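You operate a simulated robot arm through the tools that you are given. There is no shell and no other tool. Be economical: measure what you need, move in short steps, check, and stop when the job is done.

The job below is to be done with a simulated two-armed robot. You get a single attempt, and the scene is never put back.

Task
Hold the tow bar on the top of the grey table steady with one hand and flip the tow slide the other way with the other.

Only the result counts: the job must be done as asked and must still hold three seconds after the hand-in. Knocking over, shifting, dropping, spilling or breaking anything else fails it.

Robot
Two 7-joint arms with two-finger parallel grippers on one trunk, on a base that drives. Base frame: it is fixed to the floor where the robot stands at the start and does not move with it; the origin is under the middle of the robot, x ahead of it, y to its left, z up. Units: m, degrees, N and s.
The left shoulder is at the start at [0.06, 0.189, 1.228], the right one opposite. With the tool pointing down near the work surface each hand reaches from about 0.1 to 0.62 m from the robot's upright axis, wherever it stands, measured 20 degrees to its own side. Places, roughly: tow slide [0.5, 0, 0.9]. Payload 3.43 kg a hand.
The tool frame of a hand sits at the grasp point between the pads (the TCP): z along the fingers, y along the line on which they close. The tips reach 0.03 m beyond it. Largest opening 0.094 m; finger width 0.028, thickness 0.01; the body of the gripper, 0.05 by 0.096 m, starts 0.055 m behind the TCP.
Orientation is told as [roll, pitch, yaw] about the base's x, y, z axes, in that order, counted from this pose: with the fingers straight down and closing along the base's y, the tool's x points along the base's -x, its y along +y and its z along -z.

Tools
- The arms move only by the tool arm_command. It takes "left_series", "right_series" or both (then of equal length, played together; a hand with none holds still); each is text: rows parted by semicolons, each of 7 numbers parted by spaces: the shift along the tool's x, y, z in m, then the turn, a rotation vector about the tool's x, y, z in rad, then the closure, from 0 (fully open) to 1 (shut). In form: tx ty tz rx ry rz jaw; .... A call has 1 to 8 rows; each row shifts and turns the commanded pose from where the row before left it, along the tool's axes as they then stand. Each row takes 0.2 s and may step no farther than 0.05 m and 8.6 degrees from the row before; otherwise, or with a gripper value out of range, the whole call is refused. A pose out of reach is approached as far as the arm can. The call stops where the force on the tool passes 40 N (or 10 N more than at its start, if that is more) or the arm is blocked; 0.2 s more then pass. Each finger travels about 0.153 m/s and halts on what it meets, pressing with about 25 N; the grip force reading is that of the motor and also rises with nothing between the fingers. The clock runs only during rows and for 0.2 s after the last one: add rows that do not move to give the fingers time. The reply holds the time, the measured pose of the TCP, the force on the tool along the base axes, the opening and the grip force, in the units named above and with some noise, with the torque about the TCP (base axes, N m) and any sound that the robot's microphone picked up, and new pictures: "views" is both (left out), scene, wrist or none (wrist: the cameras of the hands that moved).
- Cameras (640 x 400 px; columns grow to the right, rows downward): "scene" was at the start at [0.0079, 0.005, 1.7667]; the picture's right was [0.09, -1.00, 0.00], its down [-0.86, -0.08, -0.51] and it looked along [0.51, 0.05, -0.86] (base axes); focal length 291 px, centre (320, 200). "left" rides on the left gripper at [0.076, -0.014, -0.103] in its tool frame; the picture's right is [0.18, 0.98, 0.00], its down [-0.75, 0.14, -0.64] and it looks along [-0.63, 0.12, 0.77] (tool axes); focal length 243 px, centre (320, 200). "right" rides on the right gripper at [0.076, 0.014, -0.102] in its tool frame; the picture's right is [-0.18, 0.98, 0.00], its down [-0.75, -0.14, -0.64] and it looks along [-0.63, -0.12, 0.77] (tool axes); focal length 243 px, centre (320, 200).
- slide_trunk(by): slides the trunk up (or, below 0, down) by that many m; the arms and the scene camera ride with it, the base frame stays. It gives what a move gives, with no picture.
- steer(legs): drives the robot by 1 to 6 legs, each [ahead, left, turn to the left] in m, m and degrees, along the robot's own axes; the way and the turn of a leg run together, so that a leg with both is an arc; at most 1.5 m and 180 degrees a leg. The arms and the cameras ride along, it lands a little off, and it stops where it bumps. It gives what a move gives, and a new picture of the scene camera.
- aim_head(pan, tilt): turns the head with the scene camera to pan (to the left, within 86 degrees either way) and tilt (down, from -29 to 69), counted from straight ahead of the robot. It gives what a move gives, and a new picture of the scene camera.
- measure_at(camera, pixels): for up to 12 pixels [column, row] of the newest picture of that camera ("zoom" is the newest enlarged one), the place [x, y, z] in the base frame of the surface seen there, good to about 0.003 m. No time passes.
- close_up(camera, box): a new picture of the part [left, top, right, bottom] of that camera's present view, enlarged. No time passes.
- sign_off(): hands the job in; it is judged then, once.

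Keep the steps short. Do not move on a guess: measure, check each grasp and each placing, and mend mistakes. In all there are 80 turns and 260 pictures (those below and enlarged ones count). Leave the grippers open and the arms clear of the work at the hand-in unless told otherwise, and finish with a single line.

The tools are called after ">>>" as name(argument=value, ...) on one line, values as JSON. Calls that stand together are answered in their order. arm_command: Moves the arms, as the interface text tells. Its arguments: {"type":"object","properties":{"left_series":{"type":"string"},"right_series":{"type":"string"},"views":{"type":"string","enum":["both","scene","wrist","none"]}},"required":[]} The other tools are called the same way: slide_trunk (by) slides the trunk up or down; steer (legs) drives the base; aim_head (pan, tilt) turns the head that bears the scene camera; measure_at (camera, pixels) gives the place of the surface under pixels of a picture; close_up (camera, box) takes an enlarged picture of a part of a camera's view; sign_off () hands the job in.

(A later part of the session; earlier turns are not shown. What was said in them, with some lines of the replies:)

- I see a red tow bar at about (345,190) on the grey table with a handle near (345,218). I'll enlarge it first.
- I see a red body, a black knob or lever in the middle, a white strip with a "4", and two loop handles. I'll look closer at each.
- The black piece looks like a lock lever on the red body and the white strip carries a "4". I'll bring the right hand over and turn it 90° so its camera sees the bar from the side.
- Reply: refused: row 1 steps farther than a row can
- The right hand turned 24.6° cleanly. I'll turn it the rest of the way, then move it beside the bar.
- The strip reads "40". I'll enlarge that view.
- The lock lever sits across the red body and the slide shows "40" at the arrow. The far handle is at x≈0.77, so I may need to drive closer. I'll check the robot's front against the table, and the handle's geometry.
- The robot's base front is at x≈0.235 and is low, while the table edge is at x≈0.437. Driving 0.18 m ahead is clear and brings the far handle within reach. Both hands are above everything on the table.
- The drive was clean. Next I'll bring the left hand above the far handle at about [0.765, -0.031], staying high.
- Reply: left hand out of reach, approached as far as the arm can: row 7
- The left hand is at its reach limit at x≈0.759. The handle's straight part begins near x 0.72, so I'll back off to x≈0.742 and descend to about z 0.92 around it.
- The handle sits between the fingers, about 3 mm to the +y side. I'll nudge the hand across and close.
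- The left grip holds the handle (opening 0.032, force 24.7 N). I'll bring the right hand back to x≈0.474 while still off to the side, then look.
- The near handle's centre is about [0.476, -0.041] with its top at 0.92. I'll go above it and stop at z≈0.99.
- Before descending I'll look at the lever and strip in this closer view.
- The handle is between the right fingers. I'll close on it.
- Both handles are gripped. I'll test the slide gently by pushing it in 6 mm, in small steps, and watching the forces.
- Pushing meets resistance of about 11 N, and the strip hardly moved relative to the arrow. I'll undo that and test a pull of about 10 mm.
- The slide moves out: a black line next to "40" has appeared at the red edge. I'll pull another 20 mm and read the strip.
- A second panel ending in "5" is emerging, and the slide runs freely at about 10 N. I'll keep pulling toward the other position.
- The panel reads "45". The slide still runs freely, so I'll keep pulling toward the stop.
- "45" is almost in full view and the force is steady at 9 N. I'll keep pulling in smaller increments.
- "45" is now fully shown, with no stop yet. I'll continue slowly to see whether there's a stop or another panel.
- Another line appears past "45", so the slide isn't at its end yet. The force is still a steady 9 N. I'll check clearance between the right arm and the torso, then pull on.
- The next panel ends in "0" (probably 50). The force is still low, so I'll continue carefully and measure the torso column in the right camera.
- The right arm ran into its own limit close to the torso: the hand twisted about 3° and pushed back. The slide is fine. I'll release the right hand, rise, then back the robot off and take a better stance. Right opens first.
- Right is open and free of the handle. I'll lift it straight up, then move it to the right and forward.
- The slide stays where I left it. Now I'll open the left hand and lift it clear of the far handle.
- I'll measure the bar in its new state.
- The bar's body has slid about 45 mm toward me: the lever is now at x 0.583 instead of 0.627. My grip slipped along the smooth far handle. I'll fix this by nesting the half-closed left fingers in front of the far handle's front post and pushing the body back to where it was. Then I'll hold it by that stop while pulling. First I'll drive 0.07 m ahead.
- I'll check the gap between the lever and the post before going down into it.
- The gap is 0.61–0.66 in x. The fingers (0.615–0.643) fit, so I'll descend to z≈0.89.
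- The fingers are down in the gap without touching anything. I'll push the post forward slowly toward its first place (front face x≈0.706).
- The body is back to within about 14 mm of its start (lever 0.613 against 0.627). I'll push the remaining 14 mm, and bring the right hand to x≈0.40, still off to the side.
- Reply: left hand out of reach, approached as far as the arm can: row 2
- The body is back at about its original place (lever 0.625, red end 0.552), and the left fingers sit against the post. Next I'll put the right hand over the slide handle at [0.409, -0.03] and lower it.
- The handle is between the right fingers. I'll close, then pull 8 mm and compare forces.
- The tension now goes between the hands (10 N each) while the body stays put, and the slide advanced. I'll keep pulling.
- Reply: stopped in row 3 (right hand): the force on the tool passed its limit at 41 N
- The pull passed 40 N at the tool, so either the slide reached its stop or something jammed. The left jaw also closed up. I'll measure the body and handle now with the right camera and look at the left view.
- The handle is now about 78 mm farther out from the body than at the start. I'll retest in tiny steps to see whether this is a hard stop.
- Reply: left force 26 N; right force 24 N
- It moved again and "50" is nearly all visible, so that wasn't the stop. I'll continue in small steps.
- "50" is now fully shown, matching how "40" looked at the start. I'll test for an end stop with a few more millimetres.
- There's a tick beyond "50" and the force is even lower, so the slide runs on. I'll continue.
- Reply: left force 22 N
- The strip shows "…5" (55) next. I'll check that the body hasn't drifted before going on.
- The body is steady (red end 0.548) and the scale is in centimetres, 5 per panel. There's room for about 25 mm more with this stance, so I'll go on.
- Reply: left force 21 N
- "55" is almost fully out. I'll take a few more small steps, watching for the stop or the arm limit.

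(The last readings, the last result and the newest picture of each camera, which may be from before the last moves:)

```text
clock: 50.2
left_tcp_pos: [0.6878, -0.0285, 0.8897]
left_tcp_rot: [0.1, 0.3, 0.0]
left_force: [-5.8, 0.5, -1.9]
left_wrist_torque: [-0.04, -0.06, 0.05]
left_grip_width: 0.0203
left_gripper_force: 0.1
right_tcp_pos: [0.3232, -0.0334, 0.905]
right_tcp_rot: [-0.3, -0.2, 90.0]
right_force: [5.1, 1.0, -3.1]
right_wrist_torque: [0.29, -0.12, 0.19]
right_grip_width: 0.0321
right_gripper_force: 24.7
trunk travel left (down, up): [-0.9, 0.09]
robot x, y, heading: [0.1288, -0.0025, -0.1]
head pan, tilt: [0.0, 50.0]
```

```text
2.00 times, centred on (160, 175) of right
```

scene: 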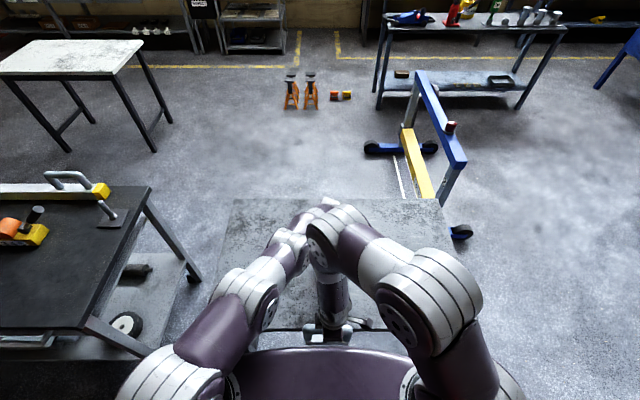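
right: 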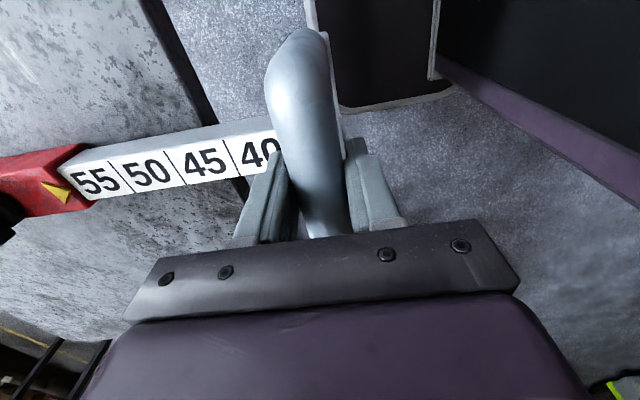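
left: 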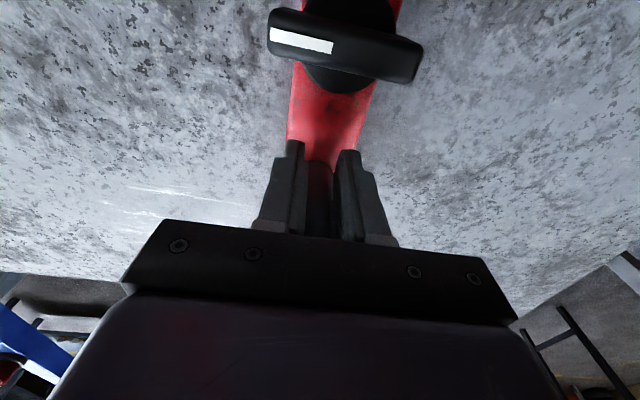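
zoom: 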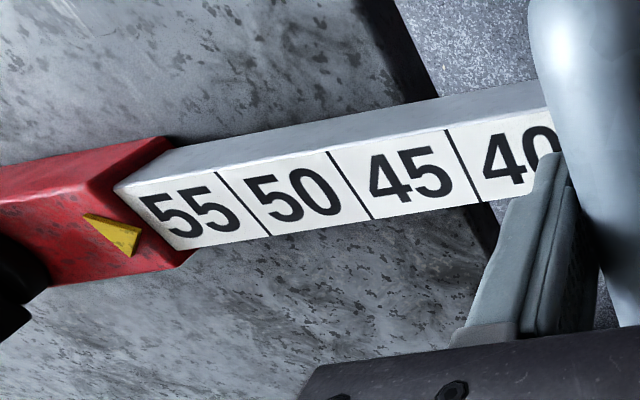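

Force is low again (5 N), which suggests a detent at each panel. I'll try a few more millimetres to see whether it's the last one.

>>> arm_command(right_series="0 0.002 0 0 0 0 1; 0 0.002 0 0 0 0 1; 0 0.002 0 0 0 0 1; 0 0.002 0 0 0 0 1; 0 0 0 0 0 0 1", views="wrist")

>>> close_up(camera="right", box=[0, 80, 320, 270])

```text
clock: 51.4
left_tcp_pos: [0.6839, -0.0296, 0.8873]
left_tcp_rot: [0.1, 0.3, 0.0]
left_force: [-7.8, 2.1, -2.1]
left_wrist_torque: [0.0, -0.15, 0.08]
left_grip_width: 0.0208
left_gripper_force: 0.8
right_tcp_pos: [0.3174, -0.0319, 0.9057]
right_tcp_rot: [-0.5, -0.4, 90.0]
right_force: [5.3, -1.2, -4.6]
right_wrist_torque: [0.09, -0.15, -0.13]
right_grip_width: 0.0319
right_gripper_force: 25.3
trunk travel left (down, up): [-0.9, 0.09]
robot x, y, heading: [0.1313, -0.0012, 0.1]
head pan, tilt: [0.0, 50.0]
```

right: 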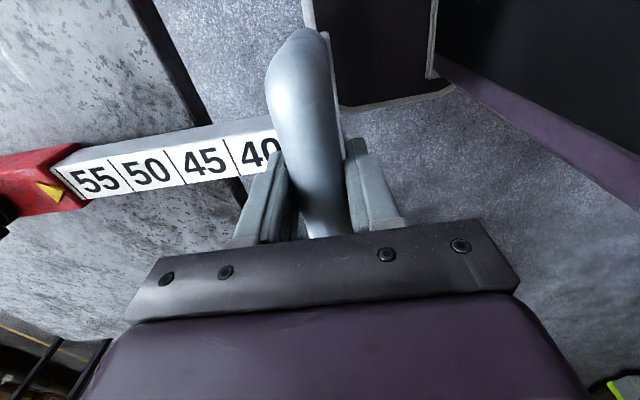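

```text
2.00 times, centred on (160, 175) of right
```

zoom: 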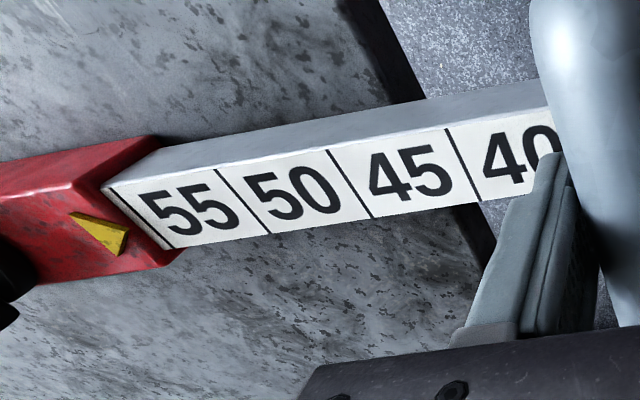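

A tick has appeared past "55" with no stop yet. I'll continue slowly.

>>> arm_command(right_series="0 0.003 0 0 0 0 1; 0 0.003 0 0 0 0 1; 0 0.003 0 0 0 0 1; 0 0 0 0 0 0 1", views="both")

>>> close_up(camera="right", box=[0, 80, 320, 270])

```text
clock: 52.4
left_tcp_pos: [0.6851, -0.0289, 0.8887]
left_tcp_rot: [0.2, 0.3, 0.1]
left_force: [-0.6, -0.4, 0.4]
left_wrist_torque: [-0.02, 0.01, 0.03]
left_grip_width: 0.0201
left_gripper_force: 0.0
right_tcp_pos: [0.3177, -0.0275, 0.9057]
right_tcp_rot: [-1.3, -1.5, 88.4]
right_force: [-0.9, -0.5, -3.7]
right_wrist_torque: [-0.2, 0.07, 0.17]
right_grip_width: 0.0321
right_gripper_force: 24.7
trunk travel left (down, up): [-0.9, 0.09]
robot x, y, heading: [0.1264, -0.0001, 0.0]
head pan, tilt: [0.0, 50.0]
```

scene: 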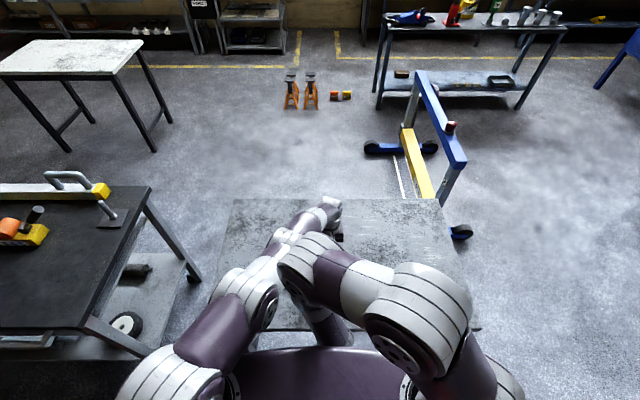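
right: 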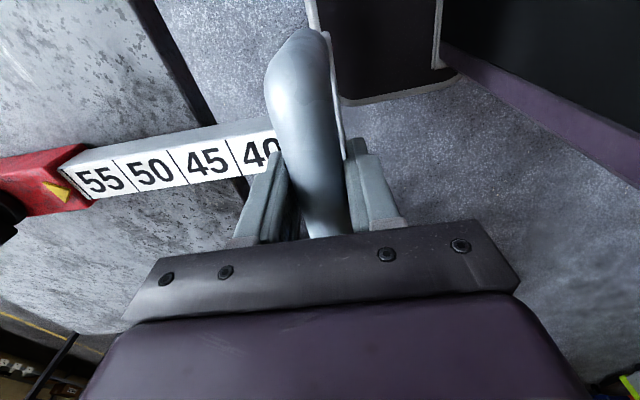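

```text
2.00 times, centred on (160, 175) of right
```

zoom: 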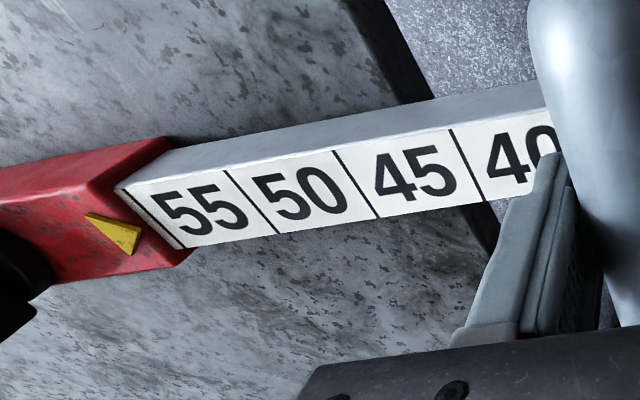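

The arm reached a limit again with the wrist too close to the chest, and twisted slightly; the slide itself wasn't the limit. I'll open the right hand and lean its wrist forward and away from both the chest and the left arm, about the handle. Then I'll regrip.

>>> arm_command(right_series="0 0 0 0 0 0 0.5; 0 -0.006 0 0 0 0 0; 0 0 0 0 0 0 0; 0 0 0 0 -0.13 0 0; 0 0 0 0 -0.13 0 0; 0 0 0 0 -0.13 0 0; 0 0 0 0 0 0 0", views="none")

>>> arm_command(right_series="0 0 0 -0.13 0 0 0; 0 0 0 -0.13 0 0 0; 0 0 0 -0.13 0 0 0; 0 0 0 0 0 0 0", views="both")

```text
clock: 54.0
left_tcp_pos: [0.6849, -0.0305, 0.8884]
left_tcp_rot: [0.1, 0.2, -0.1]
left_force: [0.5, -1.2, -0.4]
left_wrist_torque: [0.03, -0.01, -0.02]
left_grip_width: 0.0198
left_gripper_force: 0.2
right_tcp_pos: [0.3135, -0.0335, 0.9059]
right_tcp_rot: [-0.4, -22.7, 90.1]
right_force: [-0.6, 0.6, -1.1]
right_wrist_torque: [-0.02, -0.03, -0.03]
right_grip_width: 0.094
right_gripper_force: 0.1
trunk travel left (down, up): [-0.9, 0.09]
robot x, y, heading: [0.1306, -0.0007, -0.2]
head pan, tilt: [0.0, 50.0]
```

```text
clock: 55.0
left_tcp_pos: [0.6851, -0.03, 0.8884]
left_tcp_rot: [0.1, 0.3, -0.1]
left_force: [0.4, 0.5, 0.2]
left_wrist_torque: [0.01, 0.01, -0.03]
left_grip_width: 0.0199
left_gripper_force: 0.1
right_tcp_pos: [0.3126, -0.0325, 0.9053]
right_tcp_rot: [21.9, -22.7, 90.1]
right_force: [-0.8, 0.3, 0.0]
right_wrist_torque: [-0.05, -0.01, 0.0]
right_grip_width: 0.094
right_gripper_force: 0.1
trunk travel left (down, up): [-0.9, 0.09]
robot x, y, heading: [0.1275, 0.0007, -0.1]
head pan, tilt: [0.0, 50.0]
```

scene: 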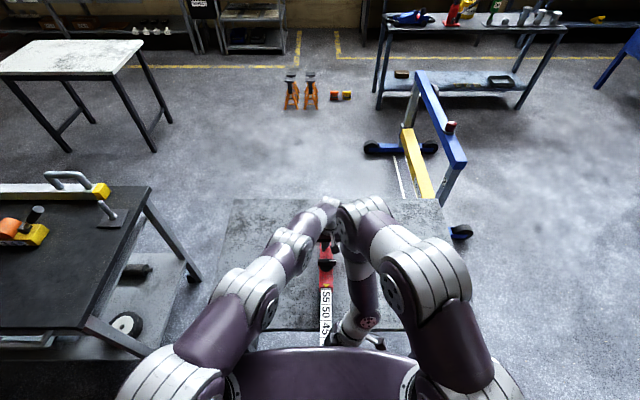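
right: 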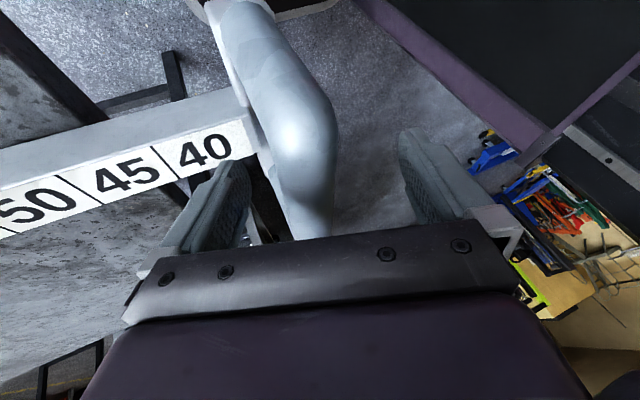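

The new wrist pose is clear of the chest, and the scene view shows "55 | 50 | 45" on the strip. I'll close on the handle.

>>> arm_command(right_series="0 0 0 0 0 0 0.5; 0 0 0 0 0 0 1; 0 0 0 0 0 0 1; 0 0 0 0 0 0 1; 0 0.00185 0.00076 0 0 0 1; 0 0.00185 0.00076 0 0 0 1; 0 0 0 0 0 0 1", views="scene")

>>> close_up(camera="scene", box=[280, 220, 400, 350])

```text
clock: 56.6
left_tcp_pos: [0.6839, -0.0301, 0.8876]
left_tcp_rot: [0.3, 0.6, 0.0]
left_force: [-20.3, 1.5, -2.0]
left_wrist_torque: [0.03, -0.35, 0.24]
left_grip_width: 0.0209
left_gripper_force: 0.9
right_tcp_pos: [0.3118, -0.0327, 0.9066]
right_tcp_rot: [21.6, -22.7, 90.1]
right_force: [22.5, -2.1, 0.0]
right_wrist_torque: [-0.28, -0.02, -0.83]
right_grip_width: 0.0353
right_gripper_force: 24.7
trunk travel left (down, up): [-0.9, 0.09]
robot x, y, heading: [0.1311, -0.0003, -0.0]
head pan, tilt: [0.0, 50.0]
```

scene: 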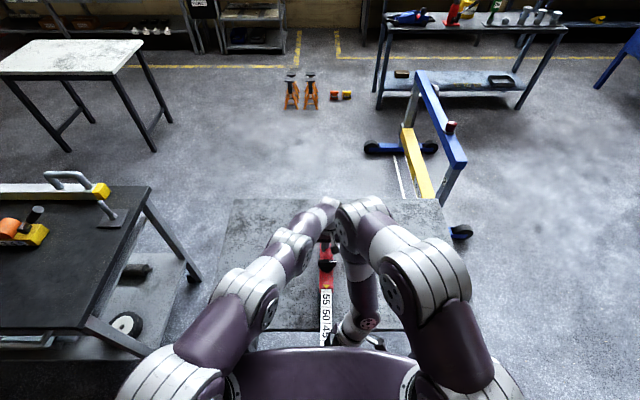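

```text
3.08 times, centred on (340, 285) of scene
```

zoom: 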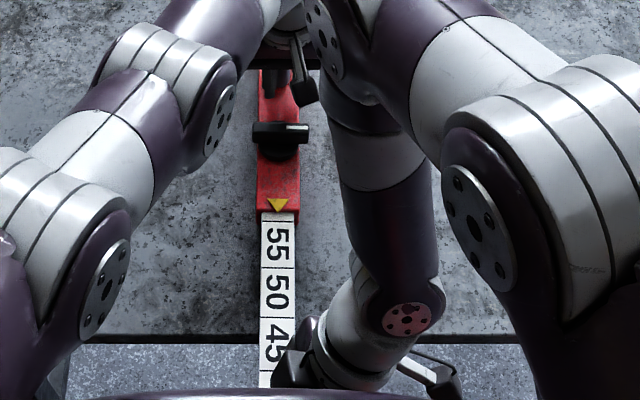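

The scale is clear: the arrow stands right at the far edge of "55". Tension rose to 22 N with almost no travel, possibly the end stop. I'll pull a little more to confirm.

>>> arm_command(right_series="0 0.00185 0.00076 0 0 0 1; 0 0.00185 0.00076 0 0 0 1; 0 0.00185 0.00076 0 0 0 1; 0 0.00185 0.00076 0 0 0 1; 0 0 0 0 0 0 1", views="none")

>>> close_up(camera="scene", box=[280, 220, 400, 350])

```text
clock: 57.4
left_tcp_pos: [0.6808, -0.0297, 0.8868]
left_tcp_rot: [0.3, 0.9, 0.0]
left_force: [-19.6, 0.9, 2.9]
left_wrist_torque: [0.0, -0.41, 0.12]
left_grip_width: 0.0
left_gripper_force: 25.3
right_tcp_pos: [0.3092, -0.031, 0.9066]
right_tcp_rot: [21.0, -23.0, 90.1]
right_force: [18.8, -1.2, 3.3]
right_wrist_torque: [0.0, -0.05, -0.63]
right_grip_width: 0.0356
right_gripper_force: 25.2
trunk travel left (down, up): [-0.9, 0.09]
robot x, y, heading: [0.1345, 0.0028, 0.1]
head pan, tilt: [0.0, 50.0]
stopped in row 3 (right hand): the force on the tool passed its limit at 42 N (the readings are from after the stop); the commanded pose is now the measured one
```

```text
3.08 times, centred on (340, 285) of scene
```

zoom: 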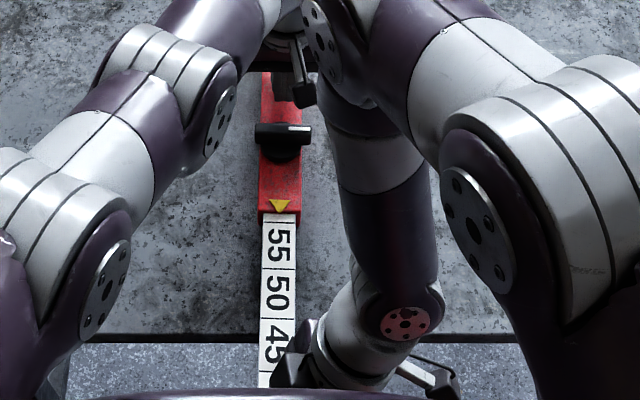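

It stopped at 42 N, but an earlier peak at mid-panel also yielded. I'll retry gently to tell a detent from a stop.

>>> arm_command(right_series="0 0.00185 0.00076 0 0 0 1; 0 0.00185 0.00076 0 0 0 1; 0 0.00185 0.00076 0 0 0 1; 0 0.00185 0.00076 0 0 0 1; 0 0 0 0 0 0 1", views="none")

>>> close_up(camera="scene", box=[280, 220, 400, 350])

>>> close_up(camera="left", box=[200, 0, 480, 260])

```text
clock: 57.9
left_tcp_pos: [0.6817, -0.0307, 0.8858]
left_tcp_rot: [0.4, 1.1, -0.1]
left_force: [-3.9, -0.2, 3.0]
left_wrist_torque: [0.02, -0.1, 0.11]
left_grip_width: 0.0198
left_gripper_force: 0.1
right_tcp_pos: [0.3103, -0.0295, 0.9051]
right_tcp_rot: [20.7, -23.1, 89.9]
right_force: [4.7, -2.7, 4.0]
right_wrist_torque: [-0.24, -0.02, -0.62]
right_grip_width: 0.0346
right_gripper_force: 25.1
trunk travel left (down, up): [-0.9, 0.09]
robot x, y, heading: [0.1279, -0.0024, 0.1]
head pan, tilt: [0.0, 50.0]
stopped in row 2 (right hand): the force on the tool passed its limit at 43 N (the readings are from after the stop); the commanded pose is now the measured one
```

```text
3.08 times, centred on (340, 285) of scene
```

zoom: 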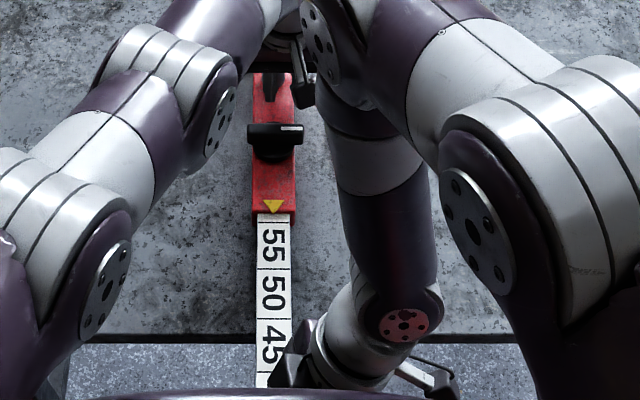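

```text
1.54 times, centred on (340, 130) of left
```

zoom: 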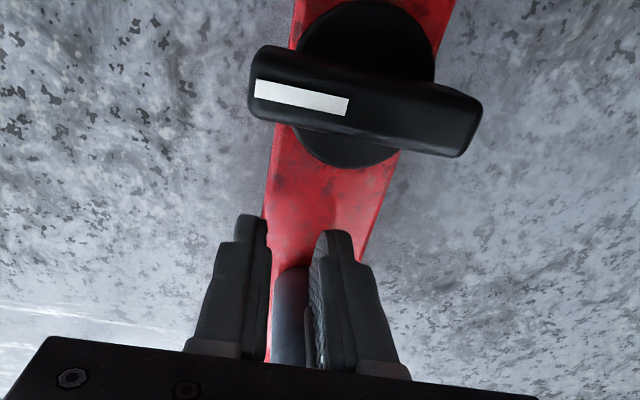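

Twice now it went past 40 N without advancing: the arrow stays just past "55". I'll try once more in 1 mm steps and measure the positions.

>>> arm_command(right_series="0 0.0009 0.0004 0 0 0 1; 0 0.0009 0.0004 0 0 0 1; 0 0.0009 0.0004 0 0 0 1; 0 0.0009 0.0004 0 0 0 1; 0 0.0009 0.0004 0 0 0 1; 0 0.0009 0.0004 0 0 0 1; 0 0 0 0 0 0 1", views="scene")

>>> close_up(camera="scene", box=[300, 250, 360, 350])

>>> measure_at(camera="scene", pixels=[[325, 287], [325, 262], [325, 308], [325, 325]])

```text
clock: 59.2
left_tcp_pos: [0.6794, -0.0299, 0.8843]
left_tcp_rot: [0.4, 1.4, -0.1]
left_force: [-3.5, -0.1, 2.0]
left_wrist_torque: [0.03, -0.11, 0.09]
left_grip_width: 0.0201
left_gripper_force: 0.1
right_tcp_pos: [0.308, -0.0278, 0.9055]
right_tcp_rot: [20.3, -23.3, 90.0]
right_force: [5.2, -2.7, 3.0]
right_wrist_torque: [-0.33, -0.03, -0.73]
right_grip_width: 0.0351
right_gripper_force: 24.7
trunk travel left (down, up): [-0.9, 0.09]
robot x, y, heading: [0.1331, 0.0016, -0.2]
head pan, tilt: [0.0, 50.0]
stopped in row 6 (right hand): the force on the tool passed its limit at 41 N (the readings are from after the stop); the commanded pose is now the measured one
```

scene: 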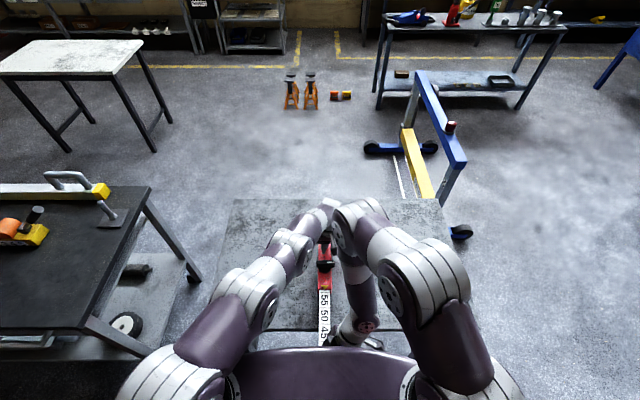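

```text
4.00 times, centred on (330, 300) of scene
```

zoom: 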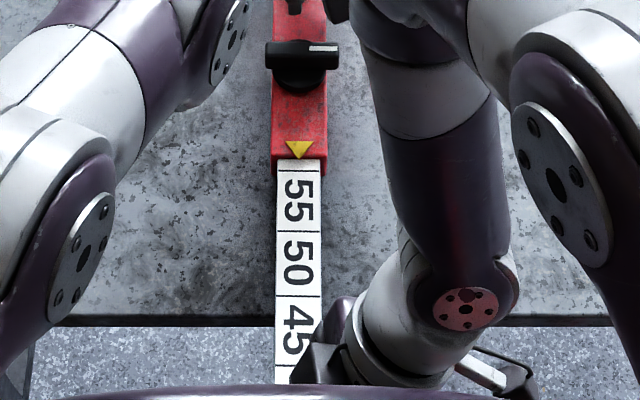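

```text
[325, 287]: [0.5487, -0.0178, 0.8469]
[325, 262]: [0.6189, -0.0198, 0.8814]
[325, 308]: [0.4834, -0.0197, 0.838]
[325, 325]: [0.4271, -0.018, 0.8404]
```

It's a firm end stop: 41 N with no slide travel, and the arrow just past "55". The bar has swung about 2 cm toward +y at the near end, so I'll ease it back in line with the gripped handle. At the same time the left hand pushes the body 5 mm forward to its first place.

>>> arm_command(left_series="-0.002 0 0 0 0 0 0.787; -0.002 0 0 0 0 0 0.787; -0.001 0 0 0 0 0 0.787; 0 0 0 0 0 0 0.787; 0 0 0 0 0 0 0.787", right_series="0.0046 -0.001 -0.0026 0 0 0 1; 0.0046 -0.001 -0.0026 0 0 0 1; 0.0046 -0.0003 -0.0022 0 0 0 1; 0.0046 0.0007 -0.0018 0 0 0 1; 0 0 0 0 0 0 1", views="scene")

>>> close_up(camera="scene", box=[300, 250, 360, 350])

>>> measure_at(camera="zoom", pixels=[[273, 52], [335, 50], [300, 160], [298, 232], [298, 300]])

```text
clock: 60.4
left_tcp_pos: [0.6808, -0.0282, 0.8862]
left_tcp_rot: [0.4, 1.3, -0.1]
left_force: [-4.9, 2.2, 0.8]
left_wrist_torque: [-0.03, -0.11, 0.11]
left_grip_width: 0.0207
left_gripper_force: 1.0
left hand out of reach, approached as far as the arm can: row 3
right_tcp_pos: [0.3116, -0.048, 0.9067]
right_tcp_rot: [20.2, -23.1, 90.1]
right_force: [0.3, -0.4, 3.6]
right_wrist_torque: [-0.09, -0.02, -0.53]
right_grip_width: 0.0331
right_gripper_force: 24.7
trunk travel left (down, up): [-0.9, 0.09]
robot x, y, heading: [0.1304, 0.0003, 0.0]
head pan, tilt: [0.0, 50.0]
```

scene: 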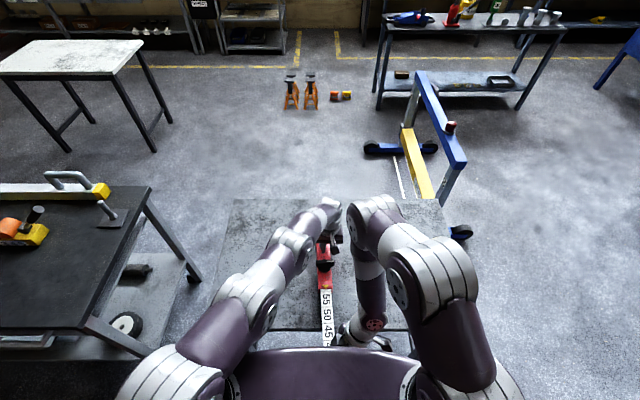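

```text
4.00 times, centred on (330, 300) of scene
```

zoom: 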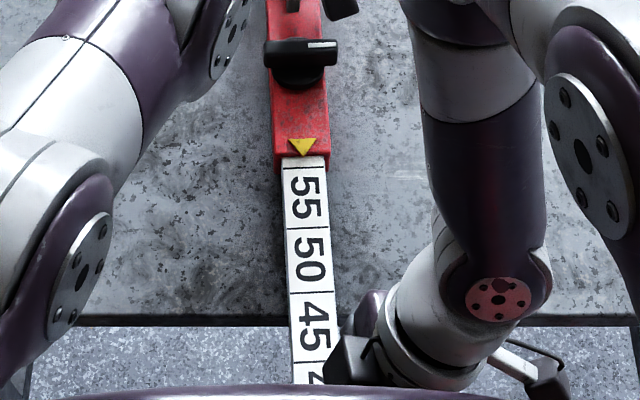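

```text
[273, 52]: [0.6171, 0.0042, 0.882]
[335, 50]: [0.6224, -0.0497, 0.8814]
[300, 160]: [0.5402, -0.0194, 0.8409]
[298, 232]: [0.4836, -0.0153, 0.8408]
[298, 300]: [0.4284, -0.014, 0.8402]
```

The bar is back in line and the reading is still at "55". I'll release the slide handle and draw the right hand away along its fingers, with the left still holding.

>>> arm_command(right_series="0 0 0 0 0 0 0.5; 0 0 0 0 0 0 0; 0 0 0 0 0 0 0; 0 0 -0.03 0 0 0 0; 0 0 -0.04 0 0 0 0; 0 0 -0.04 0 0 0 0; 0.04 0 -0.01 0 0 0 0; 0.04 0 -0.01 0 0 0 0", views="both")

```text
clock: 62.2
left_tcp_pos: [0.6802, -0.0295, 0.8851]
left_tcp_rot: [0.6, 1.3, -0.1]
left_force: [-1.6, 0.1, -0.1]
left_wrist_torque: [0.03, 0.01, 0.03]
left_grip_width: 0.0204
left_gripper_force: 0.5
right_tcp_pos: [0.3565, -0.171, 0.9869]
right_tcp_rot: [20.3, -23.2, 90.0]
right_force: [-0.7, 0.0, 0.5]
right_wrist_torque: [0.01, -0.02, 0.0]
right_grip_width: 0.094
right_gripper_force: 0.0
trunk travel left (down, up): [-0.9, 0.09]
robot x, y, heading: [0.1292, 0.0005, -0.0]
head pan, tilt: [0.0, 50.0]
```

scene: 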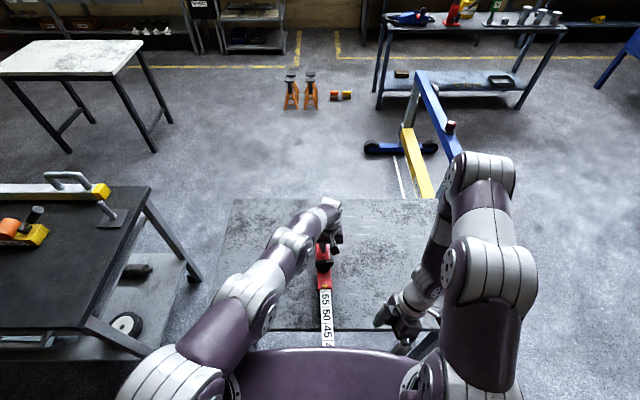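
right: 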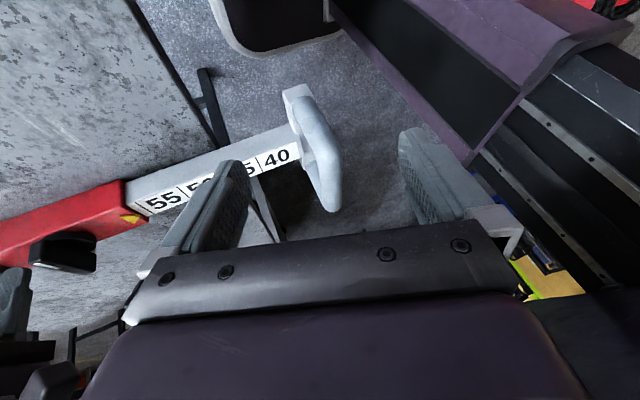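

The slide stays out and the bar lies flat. Now the left hand backs off the post by 6 mm, rises clear and opens.

>>> arm_command(left_series="0.006 0 0 0 0 0 0.787; 0 0 -0.03 0 0 0 0.787; 0 0 -0.04 0 0 0 0.787; 0 0 -0.04 0 0 0 0.787; 0 0 -0.03 0 0 0 0.787; 0.02 0.04 0 0 0 0 0.3; 0.02 0.04 0 0 0 0 0; 0.02 0.04 0 0 0 0 0", views="scene")

>>> close_up(camera="scene", box=[280, 210, 370, 350])

>>> close_up(camera="right", box=[0, 80, 360, 290])

```text
clock: 64.0
left_tcp_pos: [0.6182, 0.0941, 1.0263]
left_tcp_rot: [0.3, 1.2, -0.2]
left_force: [-1.0, 0.1, -0.8]
left_wrist_torque: [-0.01, -0.01, 0.02]
left_grip_width: 0.0942
left_gripper_force: 0.0
right_tcp_pos: [0.3555, -0.1702, 0.9873]
right_tcp_rot: [20.3, -23.0, 90.1]
right_force: [0.9, -0.4, 0.2]
right_wrist_torque: [0.0, 0.02, 0.04]
right_grip_width: 0.0939
right_gripper_force: 0.0
trunk travel left (down, up): [-0.9, 0.09]
robot x, y, heading: [0.1317, -0.0017, 0.0]
head pan, tilt: [0.0, 50.0]
```

scene: 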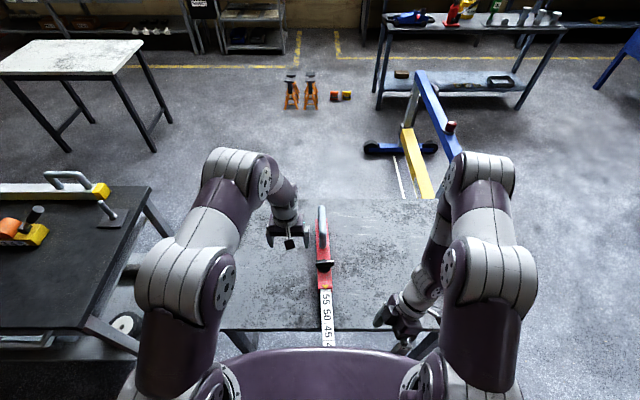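

```text
2.86 times, centred on (325, 280) of scene
```

zoom: 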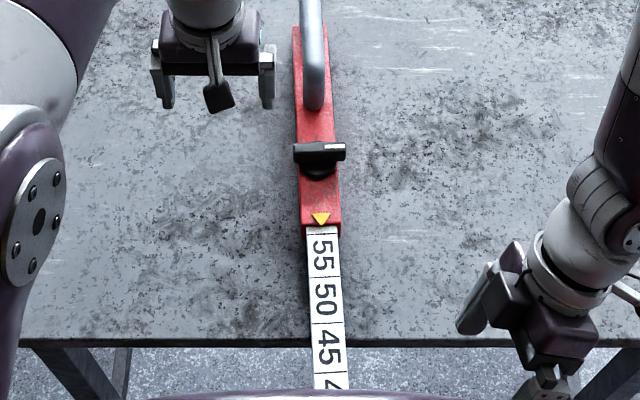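

```text
1.78 times, centred on (180, 185) of right
```

zoom: 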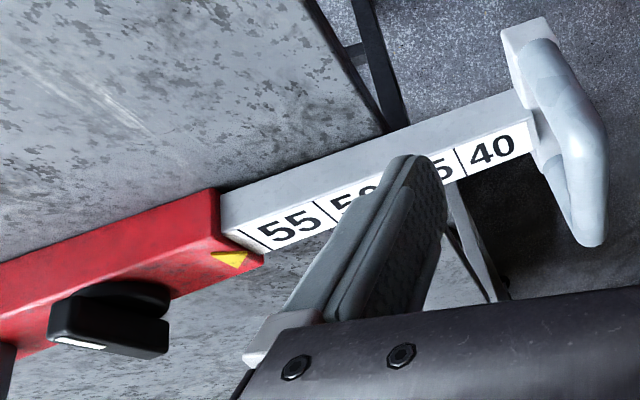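

Both hands are open and clear. The slide rests fully out at its stop, just past "55", and the bar lies flat on the table. I'll hand in.

>>> sign_off()

```text
The job is handed in.
```

I pulled the tow slide from fully in ("40") out to its end stop (just past "55"), reading "flip the other way" as moving it to its other end; early on the bar slipped about 45 mm in my grip, and I pushed it back to within about 1 cm of where it started.
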